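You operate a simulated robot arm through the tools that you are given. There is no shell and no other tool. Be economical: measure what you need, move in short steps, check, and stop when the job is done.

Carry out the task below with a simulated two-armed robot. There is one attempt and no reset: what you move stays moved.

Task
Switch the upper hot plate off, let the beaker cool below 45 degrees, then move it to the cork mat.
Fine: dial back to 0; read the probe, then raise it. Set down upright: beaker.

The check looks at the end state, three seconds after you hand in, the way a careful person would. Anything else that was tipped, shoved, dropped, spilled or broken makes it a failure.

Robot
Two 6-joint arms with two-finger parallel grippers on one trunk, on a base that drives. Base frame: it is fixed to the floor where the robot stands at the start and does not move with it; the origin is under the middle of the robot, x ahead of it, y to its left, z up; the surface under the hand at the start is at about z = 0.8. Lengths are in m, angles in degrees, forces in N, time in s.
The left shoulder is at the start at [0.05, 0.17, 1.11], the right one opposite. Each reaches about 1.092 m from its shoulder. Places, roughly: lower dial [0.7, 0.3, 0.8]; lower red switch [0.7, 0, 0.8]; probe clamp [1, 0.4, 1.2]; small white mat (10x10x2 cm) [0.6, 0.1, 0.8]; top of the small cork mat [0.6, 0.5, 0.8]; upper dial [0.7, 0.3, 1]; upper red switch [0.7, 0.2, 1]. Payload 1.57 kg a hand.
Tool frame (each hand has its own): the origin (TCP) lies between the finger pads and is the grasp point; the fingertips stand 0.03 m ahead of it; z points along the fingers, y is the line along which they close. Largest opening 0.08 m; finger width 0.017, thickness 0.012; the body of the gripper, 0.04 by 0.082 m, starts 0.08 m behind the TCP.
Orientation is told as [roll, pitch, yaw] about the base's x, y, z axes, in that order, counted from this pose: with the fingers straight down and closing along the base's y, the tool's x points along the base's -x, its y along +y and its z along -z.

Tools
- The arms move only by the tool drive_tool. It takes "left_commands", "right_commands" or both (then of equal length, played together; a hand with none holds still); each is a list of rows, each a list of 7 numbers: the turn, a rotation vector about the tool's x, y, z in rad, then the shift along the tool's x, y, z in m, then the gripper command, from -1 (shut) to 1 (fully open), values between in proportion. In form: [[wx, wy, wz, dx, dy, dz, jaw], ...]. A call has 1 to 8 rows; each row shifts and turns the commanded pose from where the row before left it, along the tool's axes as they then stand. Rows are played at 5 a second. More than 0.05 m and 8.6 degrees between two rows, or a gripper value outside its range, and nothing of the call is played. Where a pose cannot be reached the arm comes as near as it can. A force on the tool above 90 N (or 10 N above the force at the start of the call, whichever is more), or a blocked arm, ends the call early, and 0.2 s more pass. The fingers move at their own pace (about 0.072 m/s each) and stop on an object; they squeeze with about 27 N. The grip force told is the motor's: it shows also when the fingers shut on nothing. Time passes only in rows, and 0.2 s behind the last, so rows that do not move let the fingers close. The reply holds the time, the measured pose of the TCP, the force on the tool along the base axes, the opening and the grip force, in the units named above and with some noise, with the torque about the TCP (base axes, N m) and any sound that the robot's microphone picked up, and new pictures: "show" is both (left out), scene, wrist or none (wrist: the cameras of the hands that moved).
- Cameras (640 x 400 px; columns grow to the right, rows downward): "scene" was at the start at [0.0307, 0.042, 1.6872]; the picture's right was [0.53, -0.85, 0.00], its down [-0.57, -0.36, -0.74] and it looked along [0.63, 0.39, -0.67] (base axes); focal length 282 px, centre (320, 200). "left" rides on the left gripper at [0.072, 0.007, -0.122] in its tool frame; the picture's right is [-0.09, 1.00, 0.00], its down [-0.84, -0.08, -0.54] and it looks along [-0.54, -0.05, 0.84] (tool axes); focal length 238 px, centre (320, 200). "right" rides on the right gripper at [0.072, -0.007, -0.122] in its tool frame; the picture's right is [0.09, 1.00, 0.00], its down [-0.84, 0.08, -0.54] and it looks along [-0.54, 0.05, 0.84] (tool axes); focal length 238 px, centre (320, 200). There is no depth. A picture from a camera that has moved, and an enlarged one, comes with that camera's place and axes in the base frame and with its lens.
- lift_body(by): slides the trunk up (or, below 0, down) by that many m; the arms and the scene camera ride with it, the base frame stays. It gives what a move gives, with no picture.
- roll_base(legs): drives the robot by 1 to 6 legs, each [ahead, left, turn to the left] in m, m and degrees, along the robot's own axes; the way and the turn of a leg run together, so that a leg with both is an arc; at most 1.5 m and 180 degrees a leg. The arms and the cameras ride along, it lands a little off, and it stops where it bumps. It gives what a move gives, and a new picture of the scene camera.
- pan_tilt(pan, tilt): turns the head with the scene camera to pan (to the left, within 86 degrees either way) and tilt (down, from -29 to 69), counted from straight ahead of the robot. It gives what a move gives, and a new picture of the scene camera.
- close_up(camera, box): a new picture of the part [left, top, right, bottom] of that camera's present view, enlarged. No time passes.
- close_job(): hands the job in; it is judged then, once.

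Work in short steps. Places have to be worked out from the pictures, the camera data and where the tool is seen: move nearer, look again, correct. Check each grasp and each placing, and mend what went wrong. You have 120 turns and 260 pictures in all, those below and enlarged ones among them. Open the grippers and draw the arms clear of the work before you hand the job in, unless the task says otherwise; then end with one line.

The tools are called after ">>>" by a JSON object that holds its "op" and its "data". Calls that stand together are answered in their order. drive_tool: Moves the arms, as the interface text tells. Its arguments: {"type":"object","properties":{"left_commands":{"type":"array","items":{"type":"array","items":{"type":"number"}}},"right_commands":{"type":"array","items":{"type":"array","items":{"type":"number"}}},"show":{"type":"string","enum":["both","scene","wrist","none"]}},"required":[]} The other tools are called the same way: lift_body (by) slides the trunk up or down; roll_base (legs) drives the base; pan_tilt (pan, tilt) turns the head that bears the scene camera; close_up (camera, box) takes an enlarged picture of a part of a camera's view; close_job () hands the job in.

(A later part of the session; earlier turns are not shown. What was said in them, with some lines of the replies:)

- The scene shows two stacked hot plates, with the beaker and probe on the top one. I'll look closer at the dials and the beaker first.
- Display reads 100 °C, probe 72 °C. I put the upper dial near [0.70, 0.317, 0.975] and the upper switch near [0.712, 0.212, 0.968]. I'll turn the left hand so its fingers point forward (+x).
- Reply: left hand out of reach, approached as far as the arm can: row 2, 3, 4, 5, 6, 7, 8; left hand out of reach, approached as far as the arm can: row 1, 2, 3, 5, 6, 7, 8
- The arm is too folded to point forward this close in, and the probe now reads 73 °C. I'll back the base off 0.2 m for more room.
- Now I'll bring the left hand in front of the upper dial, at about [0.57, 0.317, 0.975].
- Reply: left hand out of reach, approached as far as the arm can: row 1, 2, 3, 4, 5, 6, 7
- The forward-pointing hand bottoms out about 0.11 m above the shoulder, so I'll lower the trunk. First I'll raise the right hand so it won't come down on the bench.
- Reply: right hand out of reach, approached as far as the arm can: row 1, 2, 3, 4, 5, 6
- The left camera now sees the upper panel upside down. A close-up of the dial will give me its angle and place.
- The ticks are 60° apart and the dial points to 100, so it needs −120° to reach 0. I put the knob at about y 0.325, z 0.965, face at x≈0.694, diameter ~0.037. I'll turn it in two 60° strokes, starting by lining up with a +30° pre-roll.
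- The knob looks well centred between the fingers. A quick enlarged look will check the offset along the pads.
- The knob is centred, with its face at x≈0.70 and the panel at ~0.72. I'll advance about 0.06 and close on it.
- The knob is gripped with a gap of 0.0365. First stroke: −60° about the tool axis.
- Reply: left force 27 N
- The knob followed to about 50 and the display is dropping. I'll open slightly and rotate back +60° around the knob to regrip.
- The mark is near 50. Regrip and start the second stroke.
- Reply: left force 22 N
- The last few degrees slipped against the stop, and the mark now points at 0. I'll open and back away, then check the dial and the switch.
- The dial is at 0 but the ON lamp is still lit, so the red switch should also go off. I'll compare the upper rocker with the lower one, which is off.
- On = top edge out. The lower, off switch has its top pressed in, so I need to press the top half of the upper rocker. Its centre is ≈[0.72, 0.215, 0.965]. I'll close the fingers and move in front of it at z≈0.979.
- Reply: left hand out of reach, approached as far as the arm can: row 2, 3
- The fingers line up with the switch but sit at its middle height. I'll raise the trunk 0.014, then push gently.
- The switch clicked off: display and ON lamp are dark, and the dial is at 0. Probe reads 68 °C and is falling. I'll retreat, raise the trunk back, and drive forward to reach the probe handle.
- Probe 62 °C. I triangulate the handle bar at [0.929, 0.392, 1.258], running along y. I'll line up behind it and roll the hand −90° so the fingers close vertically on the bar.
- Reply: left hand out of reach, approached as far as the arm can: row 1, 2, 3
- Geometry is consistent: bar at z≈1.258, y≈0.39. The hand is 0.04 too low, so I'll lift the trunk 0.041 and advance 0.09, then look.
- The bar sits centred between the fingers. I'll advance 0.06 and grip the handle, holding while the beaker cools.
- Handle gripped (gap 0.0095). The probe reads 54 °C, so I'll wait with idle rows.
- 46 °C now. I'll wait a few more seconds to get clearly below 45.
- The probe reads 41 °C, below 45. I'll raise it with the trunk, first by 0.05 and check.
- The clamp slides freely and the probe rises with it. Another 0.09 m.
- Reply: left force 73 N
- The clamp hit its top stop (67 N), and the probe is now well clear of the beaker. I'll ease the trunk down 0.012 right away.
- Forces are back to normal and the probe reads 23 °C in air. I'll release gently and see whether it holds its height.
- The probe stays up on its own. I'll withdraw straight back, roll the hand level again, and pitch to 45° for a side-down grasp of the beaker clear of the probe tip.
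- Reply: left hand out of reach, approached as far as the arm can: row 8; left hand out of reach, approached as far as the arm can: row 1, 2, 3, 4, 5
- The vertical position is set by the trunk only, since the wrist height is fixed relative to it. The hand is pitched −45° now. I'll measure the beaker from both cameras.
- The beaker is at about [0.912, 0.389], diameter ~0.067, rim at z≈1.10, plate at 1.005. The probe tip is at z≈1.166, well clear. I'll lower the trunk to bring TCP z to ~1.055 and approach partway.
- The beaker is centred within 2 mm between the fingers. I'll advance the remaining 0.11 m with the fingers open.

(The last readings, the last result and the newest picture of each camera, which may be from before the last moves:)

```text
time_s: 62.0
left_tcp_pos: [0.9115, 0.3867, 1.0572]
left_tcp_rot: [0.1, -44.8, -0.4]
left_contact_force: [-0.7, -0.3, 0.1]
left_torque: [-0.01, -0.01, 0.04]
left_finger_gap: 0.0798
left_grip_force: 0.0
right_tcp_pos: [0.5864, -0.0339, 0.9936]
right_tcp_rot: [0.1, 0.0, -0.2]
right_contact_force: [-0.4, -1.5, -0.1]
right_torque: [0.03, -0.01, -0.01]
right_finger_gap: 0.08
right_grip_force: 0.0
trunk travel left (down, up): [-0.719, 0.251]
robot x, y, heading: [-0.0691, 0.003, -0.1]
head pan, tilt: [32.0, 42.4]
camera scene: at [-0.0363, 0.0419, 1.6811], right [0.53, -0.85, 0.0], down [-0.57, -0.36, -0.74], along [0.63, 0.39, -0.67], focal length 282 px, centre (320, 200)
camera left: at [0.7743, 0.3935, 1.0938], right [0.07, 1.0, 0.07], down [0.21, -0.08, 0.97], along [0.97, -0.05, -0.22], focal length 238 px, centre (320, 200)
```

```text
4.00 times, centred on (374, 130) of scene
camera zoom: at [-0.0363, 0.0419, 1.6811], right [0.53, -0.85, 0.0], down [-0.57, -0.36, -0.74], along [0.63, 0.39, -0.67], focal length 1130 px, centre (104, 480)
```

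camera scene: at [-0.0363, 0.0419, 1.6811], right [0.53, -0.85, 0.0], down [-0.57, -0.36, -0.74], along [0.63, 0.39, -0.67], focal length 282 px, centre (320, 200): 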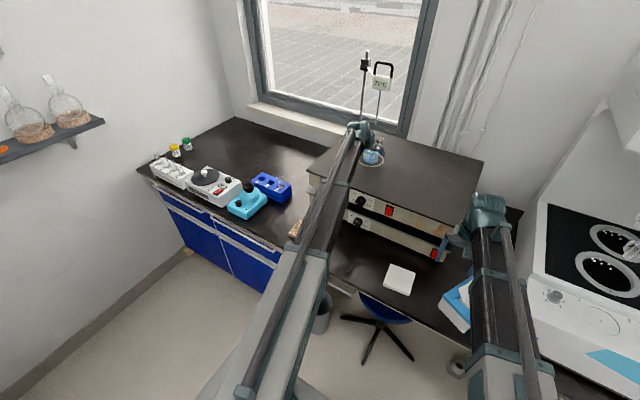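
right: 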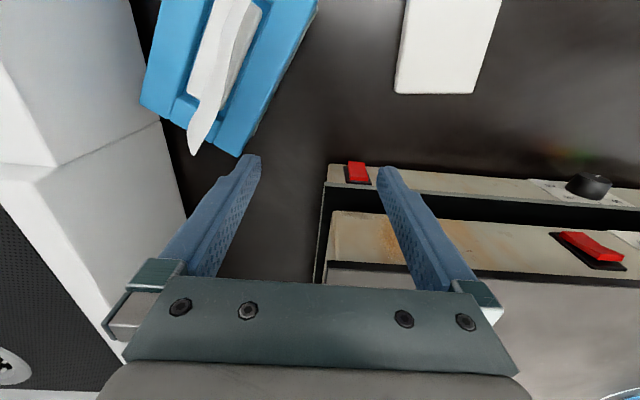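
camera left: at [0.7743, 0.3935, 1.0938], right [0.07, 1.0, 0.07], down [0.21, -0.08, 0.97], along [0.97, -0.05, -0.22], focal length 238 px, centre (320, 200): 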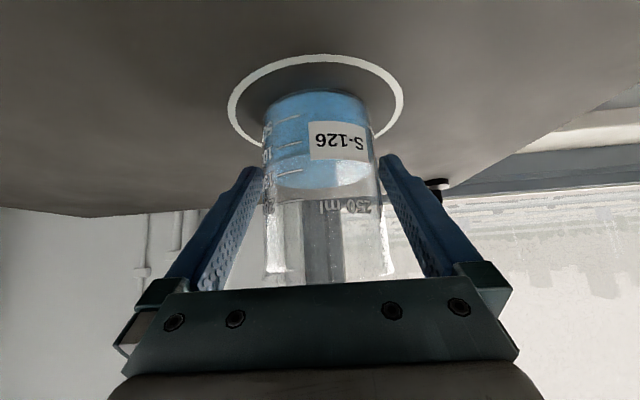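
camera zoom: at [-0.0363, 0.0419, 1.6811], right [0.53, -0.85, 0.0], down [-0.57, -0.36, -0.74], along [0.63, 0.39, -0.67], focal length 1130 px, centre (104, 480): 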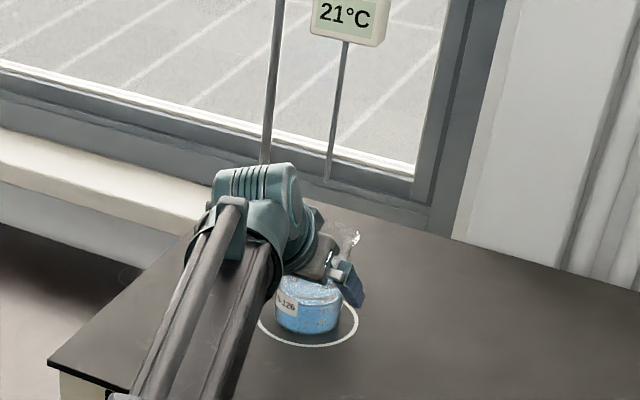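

The fingers straddle the beaker symmetrically with no contact. Close gently.

>>> {"op": "drive_tool", "data": {"left_commands": [[0, 0, 0, 0, 0, 0, 0.85], [0, 0, 0, 0, 0, 0, 0.7], [0, 0, 0, 0, 0, 0, 0.4], [0, 0, 0, 0, 0, 0, -1], [0, 0, 0, 0, 0, 0, -1]], "show": "wrist"}}

```text
time_s: 63.2
left_tcp_pos: [0.911, 0.3871, 1.0585]
left_tcp_rot: [0.1, -44.7, -0.4]
left_contact_force: [0.4, -0.3, 1.4]
left_torque: [0.05, -0.01, 0.0]
left_finger_gap: 0.0671
left_grip_force: 27.2
right_tcp_pos: [0.5875, -0.0346, 0.9938]
right_tcp_rot: [0.1, 0.0, -0.1]
right_contact_force: [-0.5, 0.7, 0.3]
right_torque: [0.01, -0.02, 0.02]
right_finger_gap: 0.0803
right_grip_force: 0.0
trunk travel left (down, up): [-0.719, 0.251]
robot x, y, heading: [-0.068, -0.0016, -0.1]
head pan, tilt: [32.0, 42.4]
camera left: at [0.7738, 0.3937, 1.0939], right [0.07, 1.0, 0.07], down [0.21, -0.08, 0.97], along [0.97, -0.05, -0.22], focal length 238 px, centre (320, 200)
```

left: 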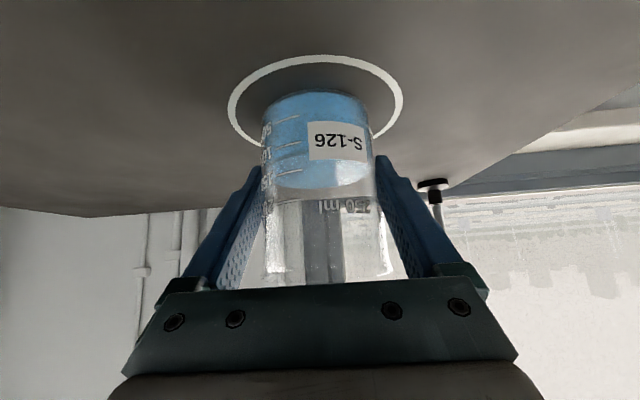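

Gripped at gap 0.067, right at the beaker's width. I'll lift 0.025, which stays under the probe tip.

>>> {"op": "lift_body", "data": {"by": 0.025}}

>>> {"op": "drive_tool", "data": {"left_commands": [[0, 0, 0, 0, 0, 0, -1]], "show": "both"}}

```text
time_s: 64.0
left_tcp_pos: [0.912, 0.3867, 1.0818]
left_tcp_rot: [0.2, -44.7, -0.3]
left_contact_force: [0.6, 0.2, -3.5]
left_torque: [0.0, 0.03, 0.01]
left_finger_gap: 0.0675
left_grip_force: 26.7
right_tcp_pos: [0.5877, -0.0325, 1.0187]
right_tcp_rot: [0.2, 0.0, -0.1]
right_contact_force: [-0.5, 0.3, 0.1]
right_torque: [0.0, -0.02, 0.03]
right_finger_gap: 0.0799
right_grip_force: 0.1
trunk travel left (down, up): [-0.744, 0.226]
robot x, y, heading: [-0.0665, -0.0009, -0.2]
head pan, tilt: [32.0, 42.4]
```

```text
time_s: 64.4
left_tcp_pos: [0.9112, 0.3868, 1.0821]
left_tcp_rot: [0.2, -44.9, -0.3]
left_contact_force: [0.8, -0.2, -2.0]
left_torque: [0.05, -0.03, 0.01]
left_finger_gap: 0.0671
left_grip_force: 27.0
right_tcp_pos: [0.5874, -0.0335, 1.0191]
right_tcp_rot: [0.2, 0.0, -0.1]
right_contact_force: [-0.6, 0.4, 0.0]
right_torque: [0.01, 0.02, 0.01]
right_finger_gap: 0.0801
right_grip_force: 0.2
trunk travel left (down, up): [-0.744, 0.226]
robot x, y, heading: [-0.0676, 0.0026, -0.3]
head pan, tilt: [32.0, 42.4]
camera scene: at [-0.0362, 0.042, 1.7061], right [0.53, -0.85, 0.0], down [-0.57, -0.36, -0.74], along [0.63, 0.39, -0.67], focal length 282 px, centre (320, 200)
camera left: at [0.7741, 0.3937, 1.1187], right [0.07, 1.0, 0.07], down [0.21, -0.08, 0.97], along [0.97, -0.05, -0.22], focal length 238 px, centre (320, 200)
```

scene: 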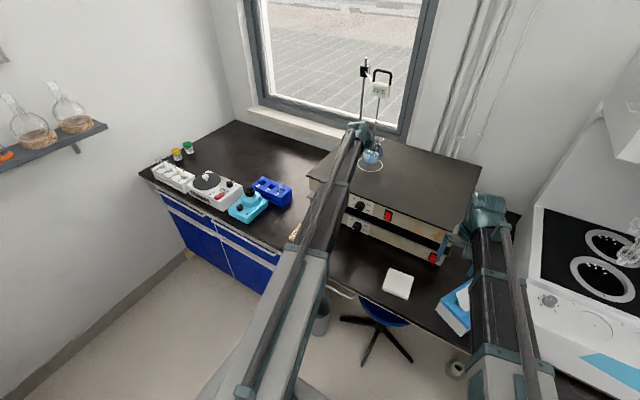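
left: 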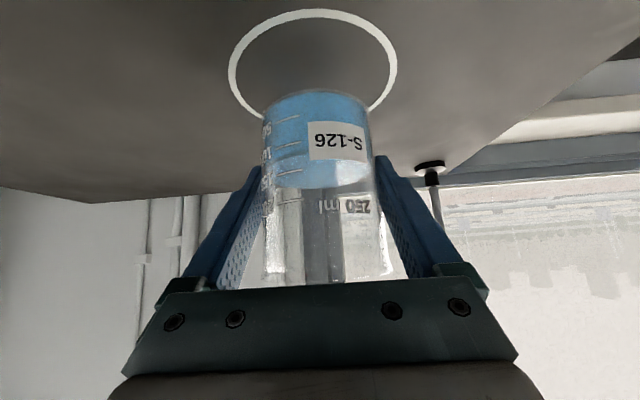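

The beaker is lifted and upright. The cork mat centre is about [0.575, 0.504], top z≈0.81. I'll draw back slowly, and at the same time pitch the right hand forward so it clears the bench when the trunk goes down.

>>> {"op": "drive_tool", "data": {"left_commands": [[0, 0, 0, 0.0107, 0, -0.0106, -1], [0, 0, 0, 0.0213, 0, -0.0211, -1], [0, 0, 0, 0.0213, 0, -0.0211, -1], [0, 0, 0, 0.0213, 0, -0.0211, -1], [0, 0, 0, 0.0213, 0, -0.0211, -1], [0, 0, 0, 0.0213, 0, -0.0211, -1], [0, 0, 0, 0.0213, 0, -0.0211, -1], [0, 0, 0, 0.0213, 0, -0.0211, -1]], "right_commands": [[0, -0.143, 0, 0, 0, 0, 1], [0, -0.143, 0, 0, 0, 0, 1], [0, -0.143, 0, 0, 0, 0, 1], [0, -0.143, 0, 0, 0, 0, 1], [0, -0.143, 0, 0, 0, 0, 1], [0, -0.143, 0, 0, 0, 0, 1], [0, -0.143, 0, 0, 0, 0, 1], [0, -0.143, 0, 0, 0, 0, 1]], "show": "scene"}}

```text
time_s: 66.2
left_tcp_pos: [0.6844, 0.3882, 1.0833]
left_tcp_rot: [0.2, -44.8, -0.4]
left_contact_force: [-0.2, -0.1, -2.3]
left_torque: [0.01, 0.02, 0.07]
left_finger_gap: 0.0672
left_grip_force: 26.9
left hand out of reach, approached as far as the arm can: row 7
right_tcp_pos: [0.5872, -0.0318, 1.149]
right_tcp_rot: [0.2, -65.6, -0.2]
right_contact_force: [-1.3, -0.2, 0.2]
right_torque: [0.02, -0.02, 0.05]
right_finger_gap: 0.0801
right_grip_force: 0.1
right hand out of reach, approached as far as the arm can: row 2, 3, 4, 5, 6, 7, 8
trunk travel left (down, up): [-0.744, 0.226]
robot x, y, heading: [-0.0664, -0.0035, -0.1]
head pan, tilt: [32.0, 42.4]
camera scene: at [-0.0372, 0.0419, 1.7062], right [0.53, -0.85, 0.0], down [-0.57, -0.36, -0.74], along [0.63, 0.39, -0.67], focal length 282 px, centre (320, 200)
```

scene: 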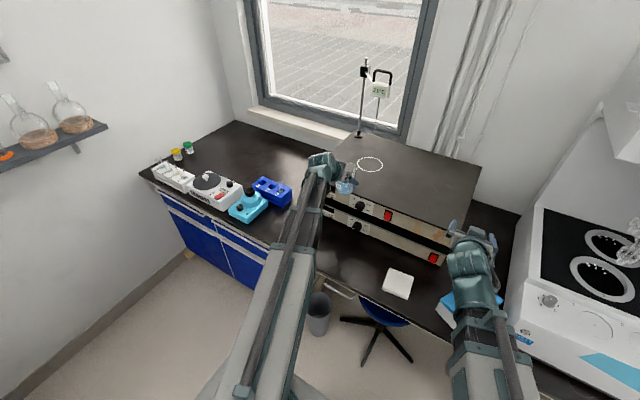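

All good. Next I'll shift the beaker over the mat at [0.575, 0.504] and finish pitching the right hand.

>>> {"op": "drive_tool", "data": {"left_commands": [[0, 0, 0, 0.0097, 0.0145, -0.0096, -1], [0, 0, 0, 0.0097, 0.0145, -0.0096, -1], [0, 0, 0, 0.0097, 0.0145, -0.0096, -1], [0, 0, 0, 0.0097, 0.0145, -0.0096, -1], [0, 0, 0, 0.0097, 0.0145, -0.0096, -1], [0, 0, 0, 0.0097, 0.0145, -0.0096, -1], [0, 0, 0, 0.0097, 0.0145, -0.0096, -1], [0, 0, 0, 0.0097, 0.0145, -0.0096, -1]], "right_commands": [[0, -0.143, 0, 0, 0, 0, 1], [0, -0.143, 0, 0, 0, 0, 1], [0, -0.13, 0, 0, 0, 0, 1], [0, 0, 0, 0, 0, 0, 1], [0, 0, 0, 0, 0, 0, 1], [0, 0, 0, 0, 0, 0, 1], [0, 0, 0, 0, 0, 0, 1], [0, 0, 0, 0, 0, 0, 1]], "show": "both"}}

>>> {"op": "close_up", "data": {"camera": "left", "box": [200, 0, 440, 150]}}

```text
time_s: 68.0
left_tcp_pos: [0.5772, 0.5041, 1.0826]
left_tcp_rot: [0.1, -44.5, -0.5]
left_contact_force: [0.5, -1.0, -2.6]
left_torque: [0.01, 0.0, 0.01]
left_finger_gap: 0.067
left_grip_force: 27.9
left hand out of reach, approached as far as the arm can: row 1
right_tcp_pos: [0.5869, -0.033, 1.2364]
right_tcp_rot: [4.1, -89.3, -4.1]
right_contact_force: [0.4, -0.7, -0.1]
right_torque: [0.0, 0.02, -0.02]
right_finger_gap: 0.0799
right_grip_force: 0.2
right hand out of reach, approached as far as the arm can: row 1, 2, 3
trunk travel left (down, up): [-0.744, 0.226]
robot x, y, heading: [-0.0683, 0.001, -0.2]
head pan, tilt: [32.0, 42.4]
camera scene: at [-0.0366, 0.0422, 1.7061], right [0.53, -0.85, 0.0], down [-0.57, -0.36, -0.74], along [0.63, 0.39, -0.67], focal length 282 px, centre (320, 200)
camera right: at [0.4648, -0.0408, 1.1661], right [0.0, 1.0, -0.09], down [-0.53, 0.08, 0.84], along [0.85, 0.05, 0.53], focal length 238 px, centre (320, 200)
camera left: at [0.4402, 0.5119, 1.1188], right [0.07, 1.0, 0.07], down [0.21, -0.08, 0.97], along [0.97, -0.05, -0.22], focal length 238 px, centre (320, 200)
```

scene: 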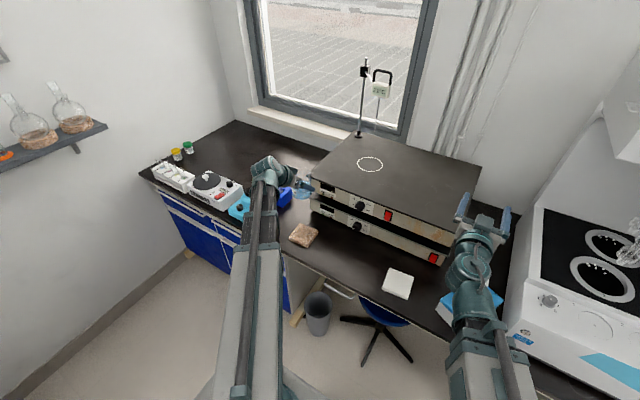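
right: 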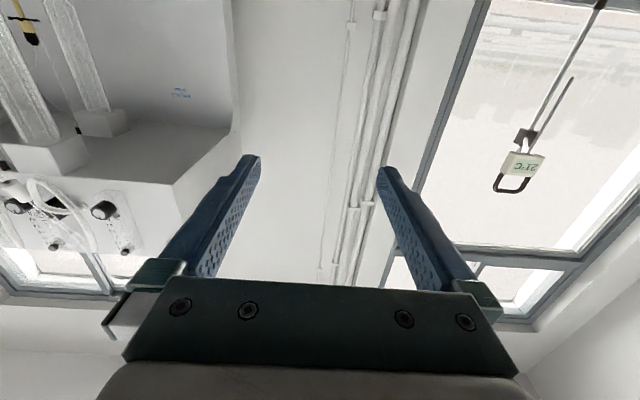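
left: 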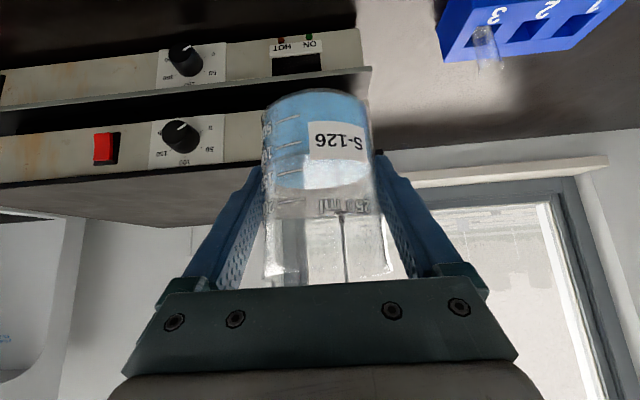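

```text
2.67 times, centred on (320, 75) of left
camera zoom: at [0.4402, 0.5119, 1.1188], right [0.07, 1.0, 0.07], down [0.21, -0.08, 0.97], along [0.97, -0.05, -0.22], focal length 636 px, centre (320, 533)
```

zoom: 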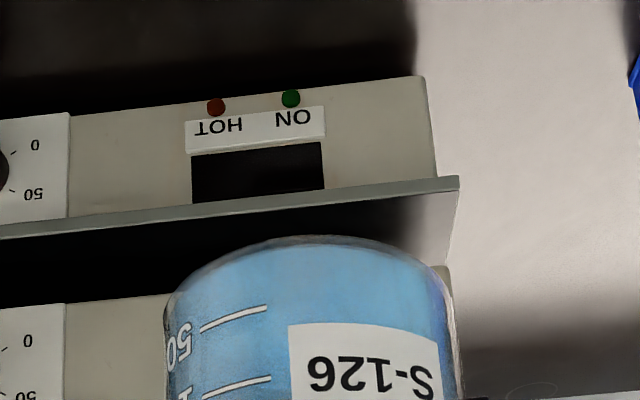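

The mat is visible in the scene camera. I'll enlarge it to fix its centre.

>>> {"op": "close_up", "data": {"camera": "scene", "box": [250, 160, 378, 260]}}

```text
4.00 times, centred on (314, 210) of scene
camera zoom: at [-0.0366, 0.0422, 1.7061], right [0.53, -0.85, 0.0], down [-0.57, -0.36, -0.74], along [0.63, 0.39, -0.67], focal length 1130 px, centre (344, 160)
```

zoom: 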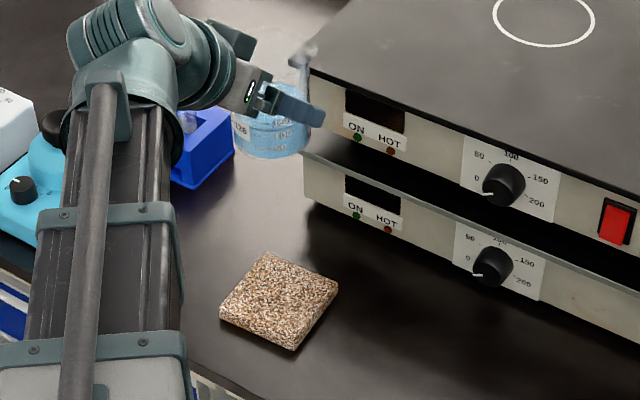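

The mat centre is ≈[0.585, 0.506]. My scene projection matches the beaker to within a few mm. I'll shift slightly and lower most of the way.

>>> {"op": "drive_tool", "data": {"left_commands": [[0, 0, 0, -0.0053, 0.002, 0.0053, -1], [0, 0, 0, 0, 0, 0, -1]], "show": "none"}}

>>> {"op": "lift_body", "data": {"by": -0.17}}

>>> {"op": "drive_tool", "data": {"left_commands": [[0, 0, 0, 0, 0, 0, -1]], "show": "both"}}

>>> {"op": "close_up", "data": {"camera": "scene", "box": [260, 130, 388, 230]}}

```text
time_s: 68.6
left_tcp_pos: [0.5843, 0.5079, 1.0816]
left_tcp_rot: [0.2, -44.7, -0.3]
left_contact_force: [-0.6, -0.3, -2.0]
left_torque: [0.0, 0.05, 0.01]
left_finger_gap: 0.067
left_grip_force: 26.3
right_tcp_pos: [0.5866, -0.0332, 1.2356]
right_tcp_rot: [4.5, -89.2, -4.6]
right_contact_force: [-0.4, 0.6, 0.4]
right_torque: [-0.01, 0.03, -0.01]
right_finger_gap: 0.0798
right_grip_force: 0.0
trunk travel left (down, up): [-0.744, 0.226]
robot x, y, heading: [-0.0696, -0.0009, -0.2]
head pan, tilt: [32.0, 42.4]
```

```text
time_s: 70.5
left_tcp_pos: [0.5856, 0.5074, 0.9137]
left_tcp_rot: [0.2, -44.7, -0.3]
left_contact_force: [0.5, -0.1, -1.8]
left_torque: [-0.02, -0.02, 0.0]
left_finger_gap: 0.0669
left_grip_force: 26.8
right_tcp_pos: [0.5859, -0.0337, 1.0661]
right_tcp_rot: [4.6, -89.3, -4.7]
right_contact_force: [0.6, -0.1, -0.5]
right_torque: [-0.01, 0.03, 0.01]
right_finger_gap: 0.0801
right_grip_force: 0.0
trunk travel left (down, up): [-0.574, 0.396]
robot x, y, heading: [-0.0661, -0.0002, -0.2]
head pan, tilt: [32.0, 42.4]
```

```text
time_s: 70.9
left_tcp_pos: [0.5851, 0.5063, 0.9121]
left_tcp_rot: [0.2, -44.7, -0.4]
left_contact_force: [0.4, -0.1, -2.5]
left_torque: [0.0, 0.0, -0.01]
left_finger_gap: 0.0668
left_grip_force: 26.7
right_tcp_pos: [0.5877, -0.0344, 1.0662]
right_tcp_rot: [4.5, -89.3, -4.7]
right_contact_force: [0.4, 0.6, 0.7]
right_torque: [0.01, 0.02, 0.01]
right_finger_gap: 0.0801
right_grip_force: 0.1
trunk travel left (down, up): [-0.574, 0.396]
robot x, y, heading: [-0.0672, -0.0025, 0.0]
head pan, tilt: [32.0, 42.4]
camera scene: at [-0.0365, 0.042, 1.5362], right [0.53, -0.85, 0.0], down [-0.57, -0.36, -0.74], along [0.63, 0.39, -0.67], focal length 282 px, centre (320, 200)
camera left: at [0.4481, 0.514, 0.9488], right [0.07, 1.0, 0.07], down [0.21, -0.08, 0.97], along [0.97, -0.05, -0.22], focal length 238 px, centre (320, 200)
```

scene: 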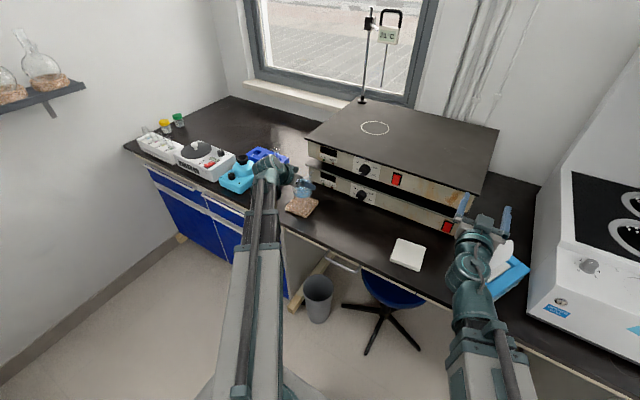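
left: 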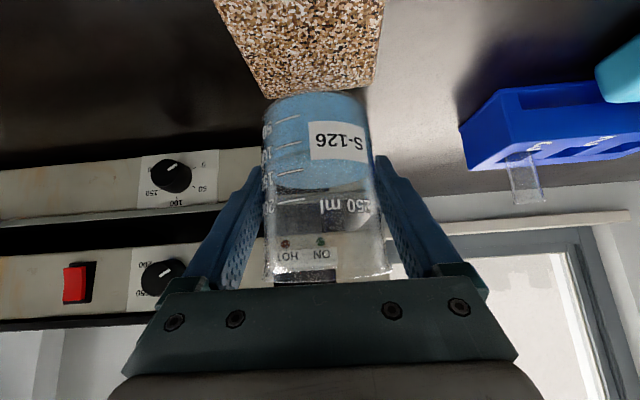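

```text
4.00 times, centred on (324, 180) of scene
camera zoom: at [-0.0365, 0.042, 1.5362], right [0.53, -0.85, 0.0], down [-0.57, -0.36, -0.74], along [0.63, 0.39, -0.67], focal length 1130 px, centre (304, 280)
```

zoom: 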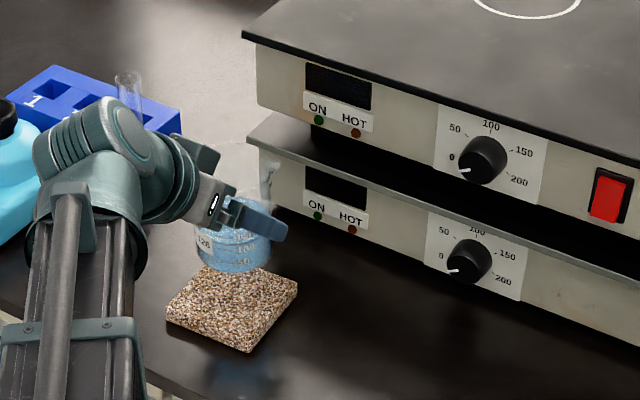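

The mat centre is ≈[0.587, 0.508] and the hand is at [0.585, 0.507], well aligned. The beaker bottom is ~0.05 above the mat. I'll lower 0.035.

>>> {"op": "lift_body", "data": {"by": -0.035}}

>>> {"op": "drive_tool", "data": {"left_commands": [[0, 0, 0, 0, 0, 0, -1]], "show": "wrist"}}

>>> {"op": "close_up", "data": {"camera": "scene", "box": [270, 140, 334, 230]}}

```text
time_s: 71.7
left_tcp_pos: [0.5851, 0.509, 0.8771]
left_tcp_rot: [0.2, -44.7, -0.4]
left_contact_force: [0.1, 0.2, -1.6]
left_torque: [-0.02, 0.01, 0.0]
left_finger_gap: 0.0668
left_grip_force: 26.4
right_tcp_pos: [0.587, -0.0334, 1.0317]
right_tcp_rot: [4.8, -89.3, -4.9]
right_contact_force: [-0.2, 0.2, -0.6]
right_torque: [-0.01, 0.02, -0.02]
right_finger_gap: 0.08
right_grip_force: 0.1
trunk travel left (down, up): [-0.539, 0.431]
robot x, y, heading: [-0.0659, -0.0021, -0.3]
head pan, tilt: [32.0, 42.4]
```

```text
time_s: 72.1
left_tcp_pos: [0.5864, 0.5074, 0.8782]
left_tcp_rot: [0.3, -44.6, -0.3]
left_contact_force: [0.0, -0.2, -2.4]
left_torque: [0.04, 0.02, 0.0]
left_finger_gap: 0.0666
left_grip_force: 27.2
right_tcp_pos: [0.5872, -0.034, 1.0304]
right_tcp_rot: [4.7, -89.3, -4.8]
right_contact_force: [0.9, -0.5, 0.5]
right_torque: [0.02, 0.0, 0.04]
right_finger_gap: 0.0797
right_grip_force: 0.1
trunk travel left (down, up): [-0.539, 0.431]
robot x, y, heading: [-0.0659, -0.0013, -0.2]
head pan, tilt: [32.0, 42.4]
camera left: at [0.4481, 0.514, 0.9138], right [0.07, 1.0, 0.07], down [0.21, -0.08, 0.97], along [0.97, -0.05, -0.22], focal length 238 px, centre (320, 200)
```

left: 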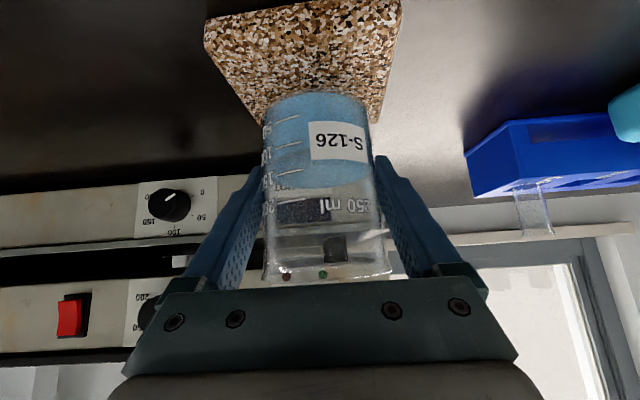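

```text
4.44 times, centred on (302, 185) of scene
camera zoom: at [-0.0365, 0.042, 1.5012], right [0.53, -0.85, 0.0], down [-0.57, -0.36, -0.74], along [0.63, 0.39, -0.67], focal length 1256 px, centre (400, 267)
```

zoom: 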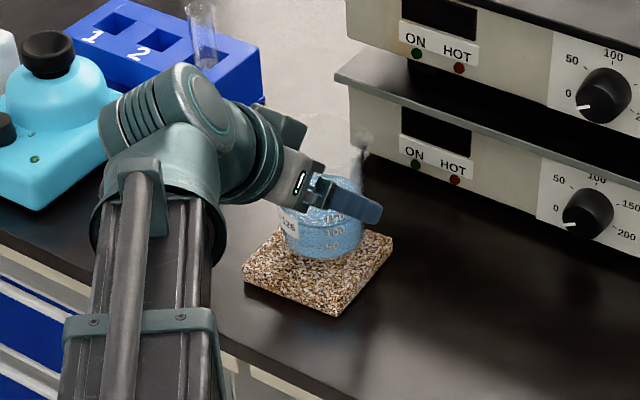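

The beaker is centred over the mat with about 1 cm to go. I'll lower in small steps and watch the force.

>>> {"op": "lift_body", "data": {"by": -0.007}}

>>> {"op": "drive_tool", "data": {"left_commands": [[0, 0, 0, 0, 0, 0, -1]], "show": "none"}}

>>> {"op": "close_up", "data": {"camera": "left", "box": [224, 40, 416, 160]}}

```text
time_s: 72.6
left_tcp_pos: [0.5853, 0.5079, 0.8703]
left_tcp_rot: [0.2, -44.7, -0.3]
left_contact_force: [-0.8, 0.8, -1.6]
left_torque: [-0.02, -0.04, 0.0]
left_finger_gap: 0.0671
left_grip_force: 27.0
right_tcp_pos: [0.5868, -0.0351, 1.0237]
right_tcp_rot: [4.7, -89.4, -4.6]
right_contact_force: [0.0, -0.3, -0.5]
right_torque: [-0.01, 0.0, 0.01]
right_finger_gap: 0.0801
right_grip_force: 0.1
trunk travel left (down, up): [-0.532, 0.438]
robot x, y, heading: [-0.0695, -0.0002, 0.1]
head pan, tilt: [32.0, 42.4]
```

```text
time_s: 73.0
left_tcp_pos: [0.5856, 0.5087, 0.8702]
left_tcp_rot: [0.2, -44.7, -0.3]
left_contact_force: [-0.1, 0.2, -1.6]
left_torque: [0.03, 0.02, 0.0]
left_finger_gap: 0.0669
left_grip_force: 26.9
right_tcp_pos: [0.5876, -0.0337, 1.0228]
right_tcp_rot: [4.6, -89.3, -4.6]
right_contact_force: [1.0, 0.2, -0.6]
right_torque: [0.0, 0.01, -0.01]
right_finger_gap: 0.0803
right_grip_force: 0.1
trunk travel left (down, up): [-0.532, 0.438]
robot x, y, heading: [-0.0701, 0.0009, -0.1]
head pan, tilt: [32.0, 42.4]
```

```text
3.33 times, centred on (320, 100) of left
camera zoom: at [0.4481, 0.514, 0.9068], right [0.07, 1.0, 0.07], down [0.21, -0.08, 0.97], along [0.97, -0.05, -0.22], focal length 794 px, centre (320, 533)
```

zoom: 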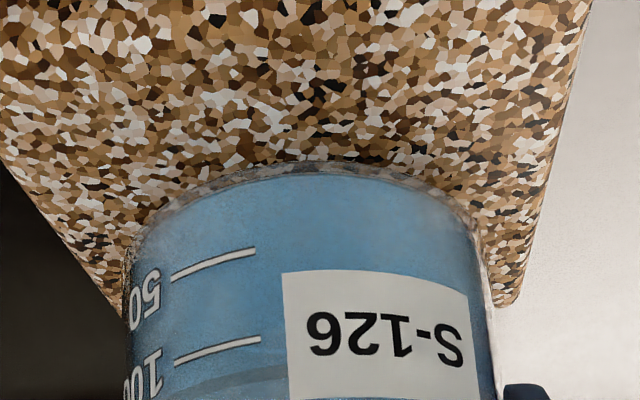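

No contact yet (still ~2 N of weight). I'll keep going down in 4 mm steps.

>>> {"op": "lift_body", "data": {"by": -0.004}}

>>> {"op": "drive_tool", "data": {"left_commands": [[0, 0, 0, 0, 0, 0, -1]], "show": "none"}}

```text
time_s: 73.6
left_tcp_pos: [0.585, 0.5069, 0.8669]
left_tcp_rot: [0.2, -44.8, -0.3]
left_contact_force: [0.4, 0.2, -2.2]
left_torque: [-0.01, -0.02, -0.01]
left_finger_gap: 0.0669
left_grip_force: 26.7
right_tcp_pos: [0.5869, -0.0337, 1.021]
right_tcp_rot: [4.4, -89.4, -4.5]
right_contact_force: [0.0, 0.1, 0.3]
right_torque: [0.01, 0.03, 0.0]
right_finger_gap: 0.08
right_grip_force: 0.0
trunk travel left (down, up): [-0.528, 0.442]
robot x, y, heading: [-0.0675, -0.0001, -0.1]
head pan, tilt: [32.0, 42.4]
```

```text
time_s: 74.0
left_tcp_pos: [0.5856, 0.5066, 0.8661]
left_tcp_rot: [0.2, -44.8, -0.4]
left_contact_force: [-0.5, 0.3, -3.3]
left_torque: [0.0, 0.0, -0.02]
left_finger_gap: 0.0669
left_grip_force: 26.8
right_tcp_pos: [0.5864, -0.0333, 1.0211]
right_tcp_rot: [4.5, -89.3, -4.6]
right_contact_force: [0.4, -0.1, 0.5]
right_torque: [-0.01, -0.01, -0.01]
right_finger_gap: 0.08
right_grip_force: 0.0
trunk travel left (down, up): [-0.528, 0.442]
robot x, y, heading: [-0.0687, -0.0006, -0.1]
head pan, tilt: [32.0, 42.4]
```

>>> {"op": "lift_body", "data": {"by": -0.003}}

>>> {"op": "drive_tool", "data": {"left_commands": [[0, 0, 0, 0, 0, 0, -1]], "show": "none"}}

>>> {"op": "close_up", "data": {"camera": "scene", "box": [270, 140, 334, 200]}}

>>> {"op": "close_up", "data": {"camera": "left", "box": [224, 40, 416, 160]}}

```text
time_s: 74.5
left_tcp_pos: [0.5855, 0.5073, 0.865]
left_tcp_rot: [0.2, -44.9, -0.2]
left_contact_force: [2.5, 1.8, 18.9]
left_torque: [0.11, -0.03, 0.13]
left_finger_gap: 0.0669
left_grip_force: 26.8
right_tcp_pos: [0.5862, -0.0341, 1.0189]
right_tcp_rot: [9.5, -89.4, -9.6]
right_contact_force: [-0.3, 0.0, -0.2]
right_torque: [-0.01, -0.01, 0.0]
right_finger_gap: 0.08
right_grip_force: 0.1
trunk travel left (down, up): [-0.525, 0.445]
robot x, y, heading: [-0.0671, 0.0006, -0.4]
head pan, tilt: [32.0, 42.4]
```

```text
time_s: 74.9
left_tcp_pos: [0.5848, 0.5075, 0.865]
left_tcp_rot: [0.2, -44.9, -0.3]
left_contact_force: [3.0, 2.1, 19.6]
left_torque: [0.14, -0.2, 0.22]
left_finger_gap: 0.0665
left_grip_force: 27.1
right_tcp_pos: [0.5859, -0.0349, 1.0187]
right_tcp_rot: [9.5, -89.3, -9.7]
right_contact_force: [0.4, -0.2, 0.0]
right_torque: [0.01, -0.01, 0.0]
right_finger_gap: 0.0797
right_grip_force: 0.1
trunk travel left (down, up): [-0.525, 0.445]
robot x, y, heading: [-0.0651, 0.0033, -0.2]
head pan, tilt: [32.0, 42.4]
```

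```text
6.67 times, centred on (302, 170) of scene
camera zoom: at [-0.0381, 0.0407, 1.4874], right [0.53, -0.85, 0.0], down [-0.57, -0.36, -0.74], along [0.63, 0.39, -0.67], focal length 1883 px, centre (440, 400)
```

zoom: 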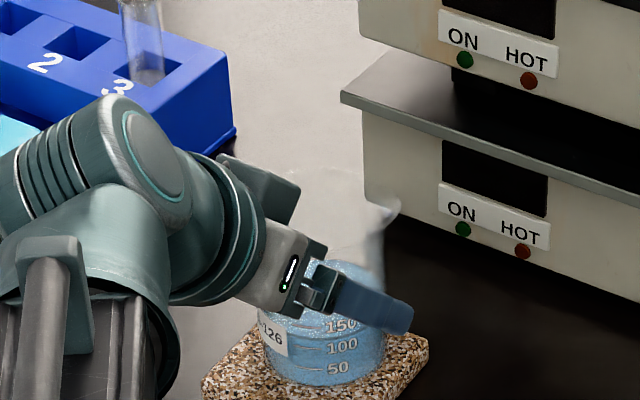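

```text
3.33 times, centred on (320, 100) of left
camera zoom: at [0.4475, 0.5134, 0.9011], right [0.07, 1.0, 0.07], down [0.21, -0.08, 0.97], along [0.98, -0.05, -0.22], focal length 794 px, centre (320, 533)
```

zoom: 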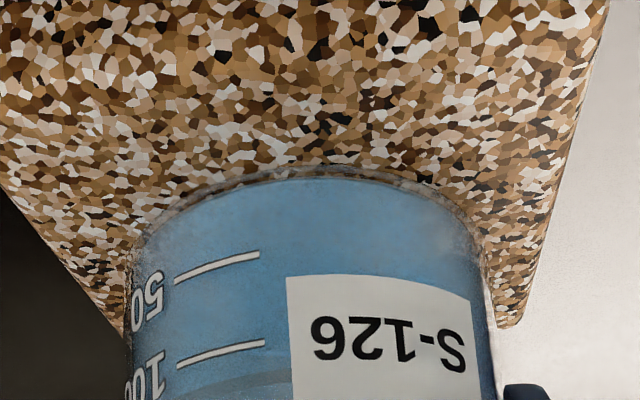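

Contact at 19 N upward, so the beaker is on the mat. I'll ease up 1.5 mm to take off the preload, then open the fingers.

>>> {"op": "lift_body", "data": {"by": 0.0015}}

>>> {"op": "drive_tool", "data": {"left_commands": [[0, 0, 0, 0, 0, 0, 0.7], [0, 0, 0, 0, 0, 0, 0.85], [0, 0, 0, 0, 0, 0, 1], [0, 0, 0, 0, 0, 0, 1]], "show": "both"}}

```text
time_s: 75.4
left_tcp_pos: [0.585, 0.5073, 0.8662]
left_tcp_rot: [0.2, -44.7, -0.4]
left_contact_force: [2.4, 0.3, 8.0]
left_torque: [0.07, -0.16, 0.02]
left_finger_gap: 0.0668
left_grip_force: 27.0
right_tcp_pos: [0.5867, -0.0335, 1.0187]
right_tcp_rot: [6.6, -89.2, -6.6]
right_contact_force: [-0.4, -1.0, 0.0]
right_torque: [0.01, 0.0, -0.01]
right_finger_gap: 0.0799
right_grip_force: 0.0
trunk travel left (down, up): [-0.527, 0.443]
robot x, y, heading: [-0.0644, 0.0013, -0.1]
head pan, tilt: [32.0, 42.4]
```

```text
time_s: 76.4
left_tcp_pos: [0.5862, 0.508, 0.864]
left_tcp_rot: [0.2, -44.7, -0.3]
left_contact_force: [-0.2, -0.3, -0.6]
left_torque: [-0.02, -0.01, 0.02]
left_finger_gap: 0.08
left_grip_force: 0.1
right_tcp_pos: [0.5862, -0.0344, 1.0187]
right_tcp_rot: [4.9, -89.3, -5.2]
right_contact_force: [-0.1, 0.1, 0.1]
right_torque: [0.03, -0.03, -0.01]
right_finger_gap: 0.0802
right_grip_force: 0.1
trunk travel left (down, up): [-0.527, 0.443]
robot x, y, heading: [-0.0664, 0.0007, 0.0]
head pan, tilt: [32.0, 42.4]
camera scene: at [-0.0367, 0.0418, 1.4887], right [0.53, -0.85, 0.0], down [-0.57, -0.36, -0.74], along [0.63, 0.39, -0.67], focal length 282 px, centre (320, 200)
camera left: at [0.448, 0.5139, 0.9014], right [0.07, 1.0, 0.07], down [0.21, -0.08, 0.97], along [0.97, -0.05, -0.22], focal length 238 px, centre (320, 200)
```

scene: 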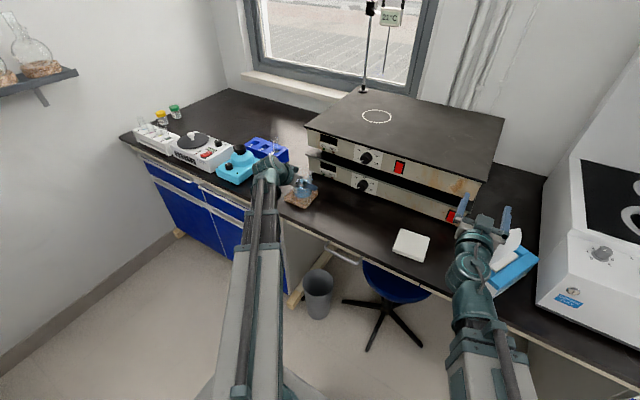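
left: 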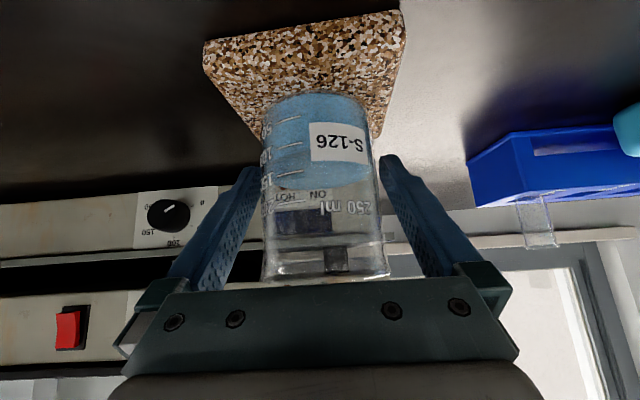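

Released: the beaker stands upright on the mat, with clear gaps at both fingers. I'll withdraw straight back.

>>> {"op": "drive_tool", "data": {"left_commands": [[0, 0, 0, 0.0142, 0, -0.0141, 1], [0, 0, 0, 0.0142, 0, -0.0141, 1], [0, 0, 0, 0.0142, 0, -0.0141, 1], [0, 0, 0, 0.0142, 0, -0.0141, 1], [0, 0, 0, 0.0142, 0, -0.0141, 1]], "show": "wrist"}}

```text
time_s: 77.6
left_tcp_pos: [0.4843, 0.5079, 0.8647]
left_tcp_rot: [0.2, -44.7, -0.3]
left_contact_force: [-0.1, -0.1, -0.7]
left_torque: [0.0, 0.02, 0.0]
left_finger_gap: 0.08
left_grip_force: 0.1
right_tcp_pos: [0.5877, -0.0348, 1.0195]
right_tcp_rot: [5.4, -89.3, -5.4]
right_contact_force: [0.4, 0.0, -0.8]
right_torque: [-0.01, 0.04, 0.0]
right_finger_gap: 0.0798
right_grip_force: 0.1
trunk travel left (down, up): [-0.527, 0.443]
robot x, y, heading: [-0.07, -0.0026, 0.0]
head pan, tilt: [32.0, 42.4]
camera left: at [0.347, 0.5143, 0.9015], right [0.07, 1.0, 0.07], down [0.21, -0.08, 0.97], along [0.97, -0.05, -0.22], focal length 238 px, centre (320, 200)
```

left: 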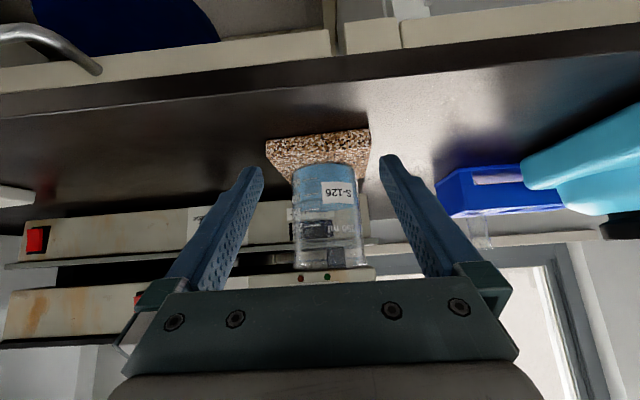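

The hand is clear. I'll raise the trunk, drive back, and check the whole scene.

>>> {"op": "lift_body", "data": {"by": 0.15}}

>>> {"op": "roll_base", "data": {"legs": [[-0.2, 0, 0]]}}

>>> {"op": "close_up", "data": {"camera": "scene", "box": [280, 80, 472, 200]}}

>>> {"op": "close_up", "data": {"camera": "scene", "box": [280, 150, 376, 230]}}

```text
time_s: 79.3
left_tcp_pos: [0.4837, 0.508, 1.0139]
left_tcp_rot: [0.3, -44.7, -0.3]
left_contact_force: [-0.3, -0.5, 0.5]
left_torque: [0.0, 0.01, 0.0]
left_finger_gap: 0.0804
left_grip_force: 0.0
right_tcp_pos: [0.5877, -0.0344, 1.1691]
right_tcp_rot: [4.8, -89.3, -4.8]
right_contact_force: [0.9, -0.1, 0.3]
right_torque: [-0.03, -0.04, -0.02]
right_finger_gap: 0.08
right_grip_force: 0.0
trunk travel left (down, up): [-0.677, 0.293]
robot x, y, heading: [-0.071, 0.0007, 0.1]
head pan, tilt: [32.0, 42.4]
```

```text
time_s: 80.9
left_tcp_pos: [0.2855, 0.5087, 1.0156]
left_tcp_rot: [0.1, -44.7, -0.4]
left_contact_force: [1.0, -1.1, -0.1]
left_torque: [0.03, -0.02, -0.01]
left_finger_gap: 0.08
left_grip_force: 0.1
right_tcp_pos: [0.3875, -0.035, 1.1703]
right_tcp_rot: [5.3, -89.3, -5.4]
right_contact_force: [-0.3, -0.6, 0.4]
right_torque: [-0.01, 0.01, -0.01]
right_finger_gap: 0.0798
right_grip_force: 0.0
trunk travel left (down, up): [-0.677, 0.293]
robot x, y, heading: [-0.2693, -0.0022, -0.3]
head pan, tilt: [32.0, 42.4]
camera scene: at [-0.2367, 0.0422, 1.6387], right [0.53, -0.85, 0.0], down [-0.57, -0.36, -0.74], along [0.63, 0.39, -0.67], focal length 282 px, centre (320, 200)
```

scene: 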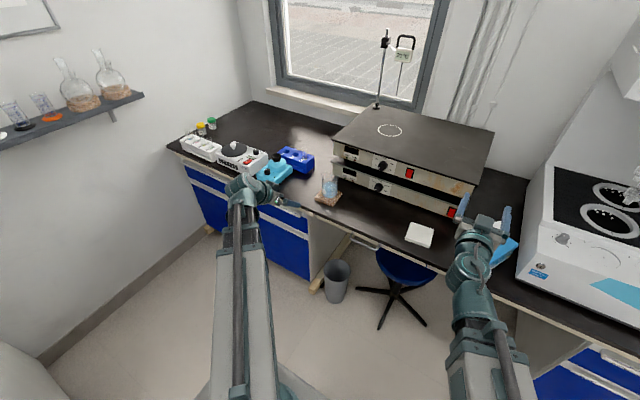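

```text
3.33 times, centred on (376, 140) of scene
camera zoom: at [-0.2367, 0.0422, 1.6387], right [0.53, -0.85, 0.0], down [-0.57, -0.36, -0.74], along [0.63, 0.39, -0.67], focal length 942 px, centre (133, 400)
```

zoom: 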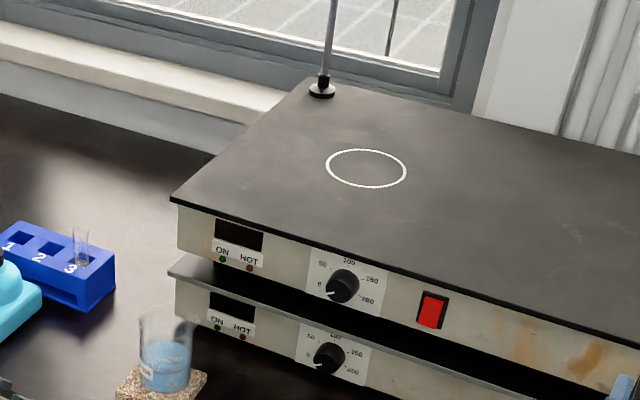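

```text
5.00 times, centred on (328, 190) of scene
camera zoom: at [-0.2367, 0.0422, 1.6387], right [0.53, -0.85, 0.0], down [-0.57, -0.36, -0.74], along [0.63, 0.39, -0.67], focal length 1412 px, centre (280, 250)
```

zoom: 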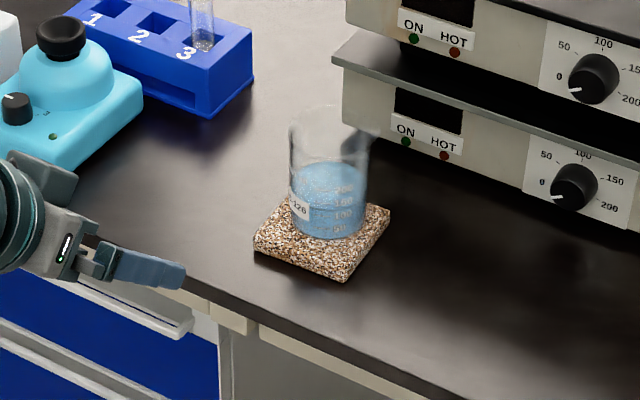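

The beaker is upright on the cork mat, the plate is off with its dial at 0, the probe is raised, and both hands are open and clear. Handing in.

>>> {"op": "close_job", "data": {}}

```text
The job is handed in.
```

The upper hot plate is off with its dial at 0. The probe read 41 °C before I raised it, and the beaker now stands upright on the cork mat.
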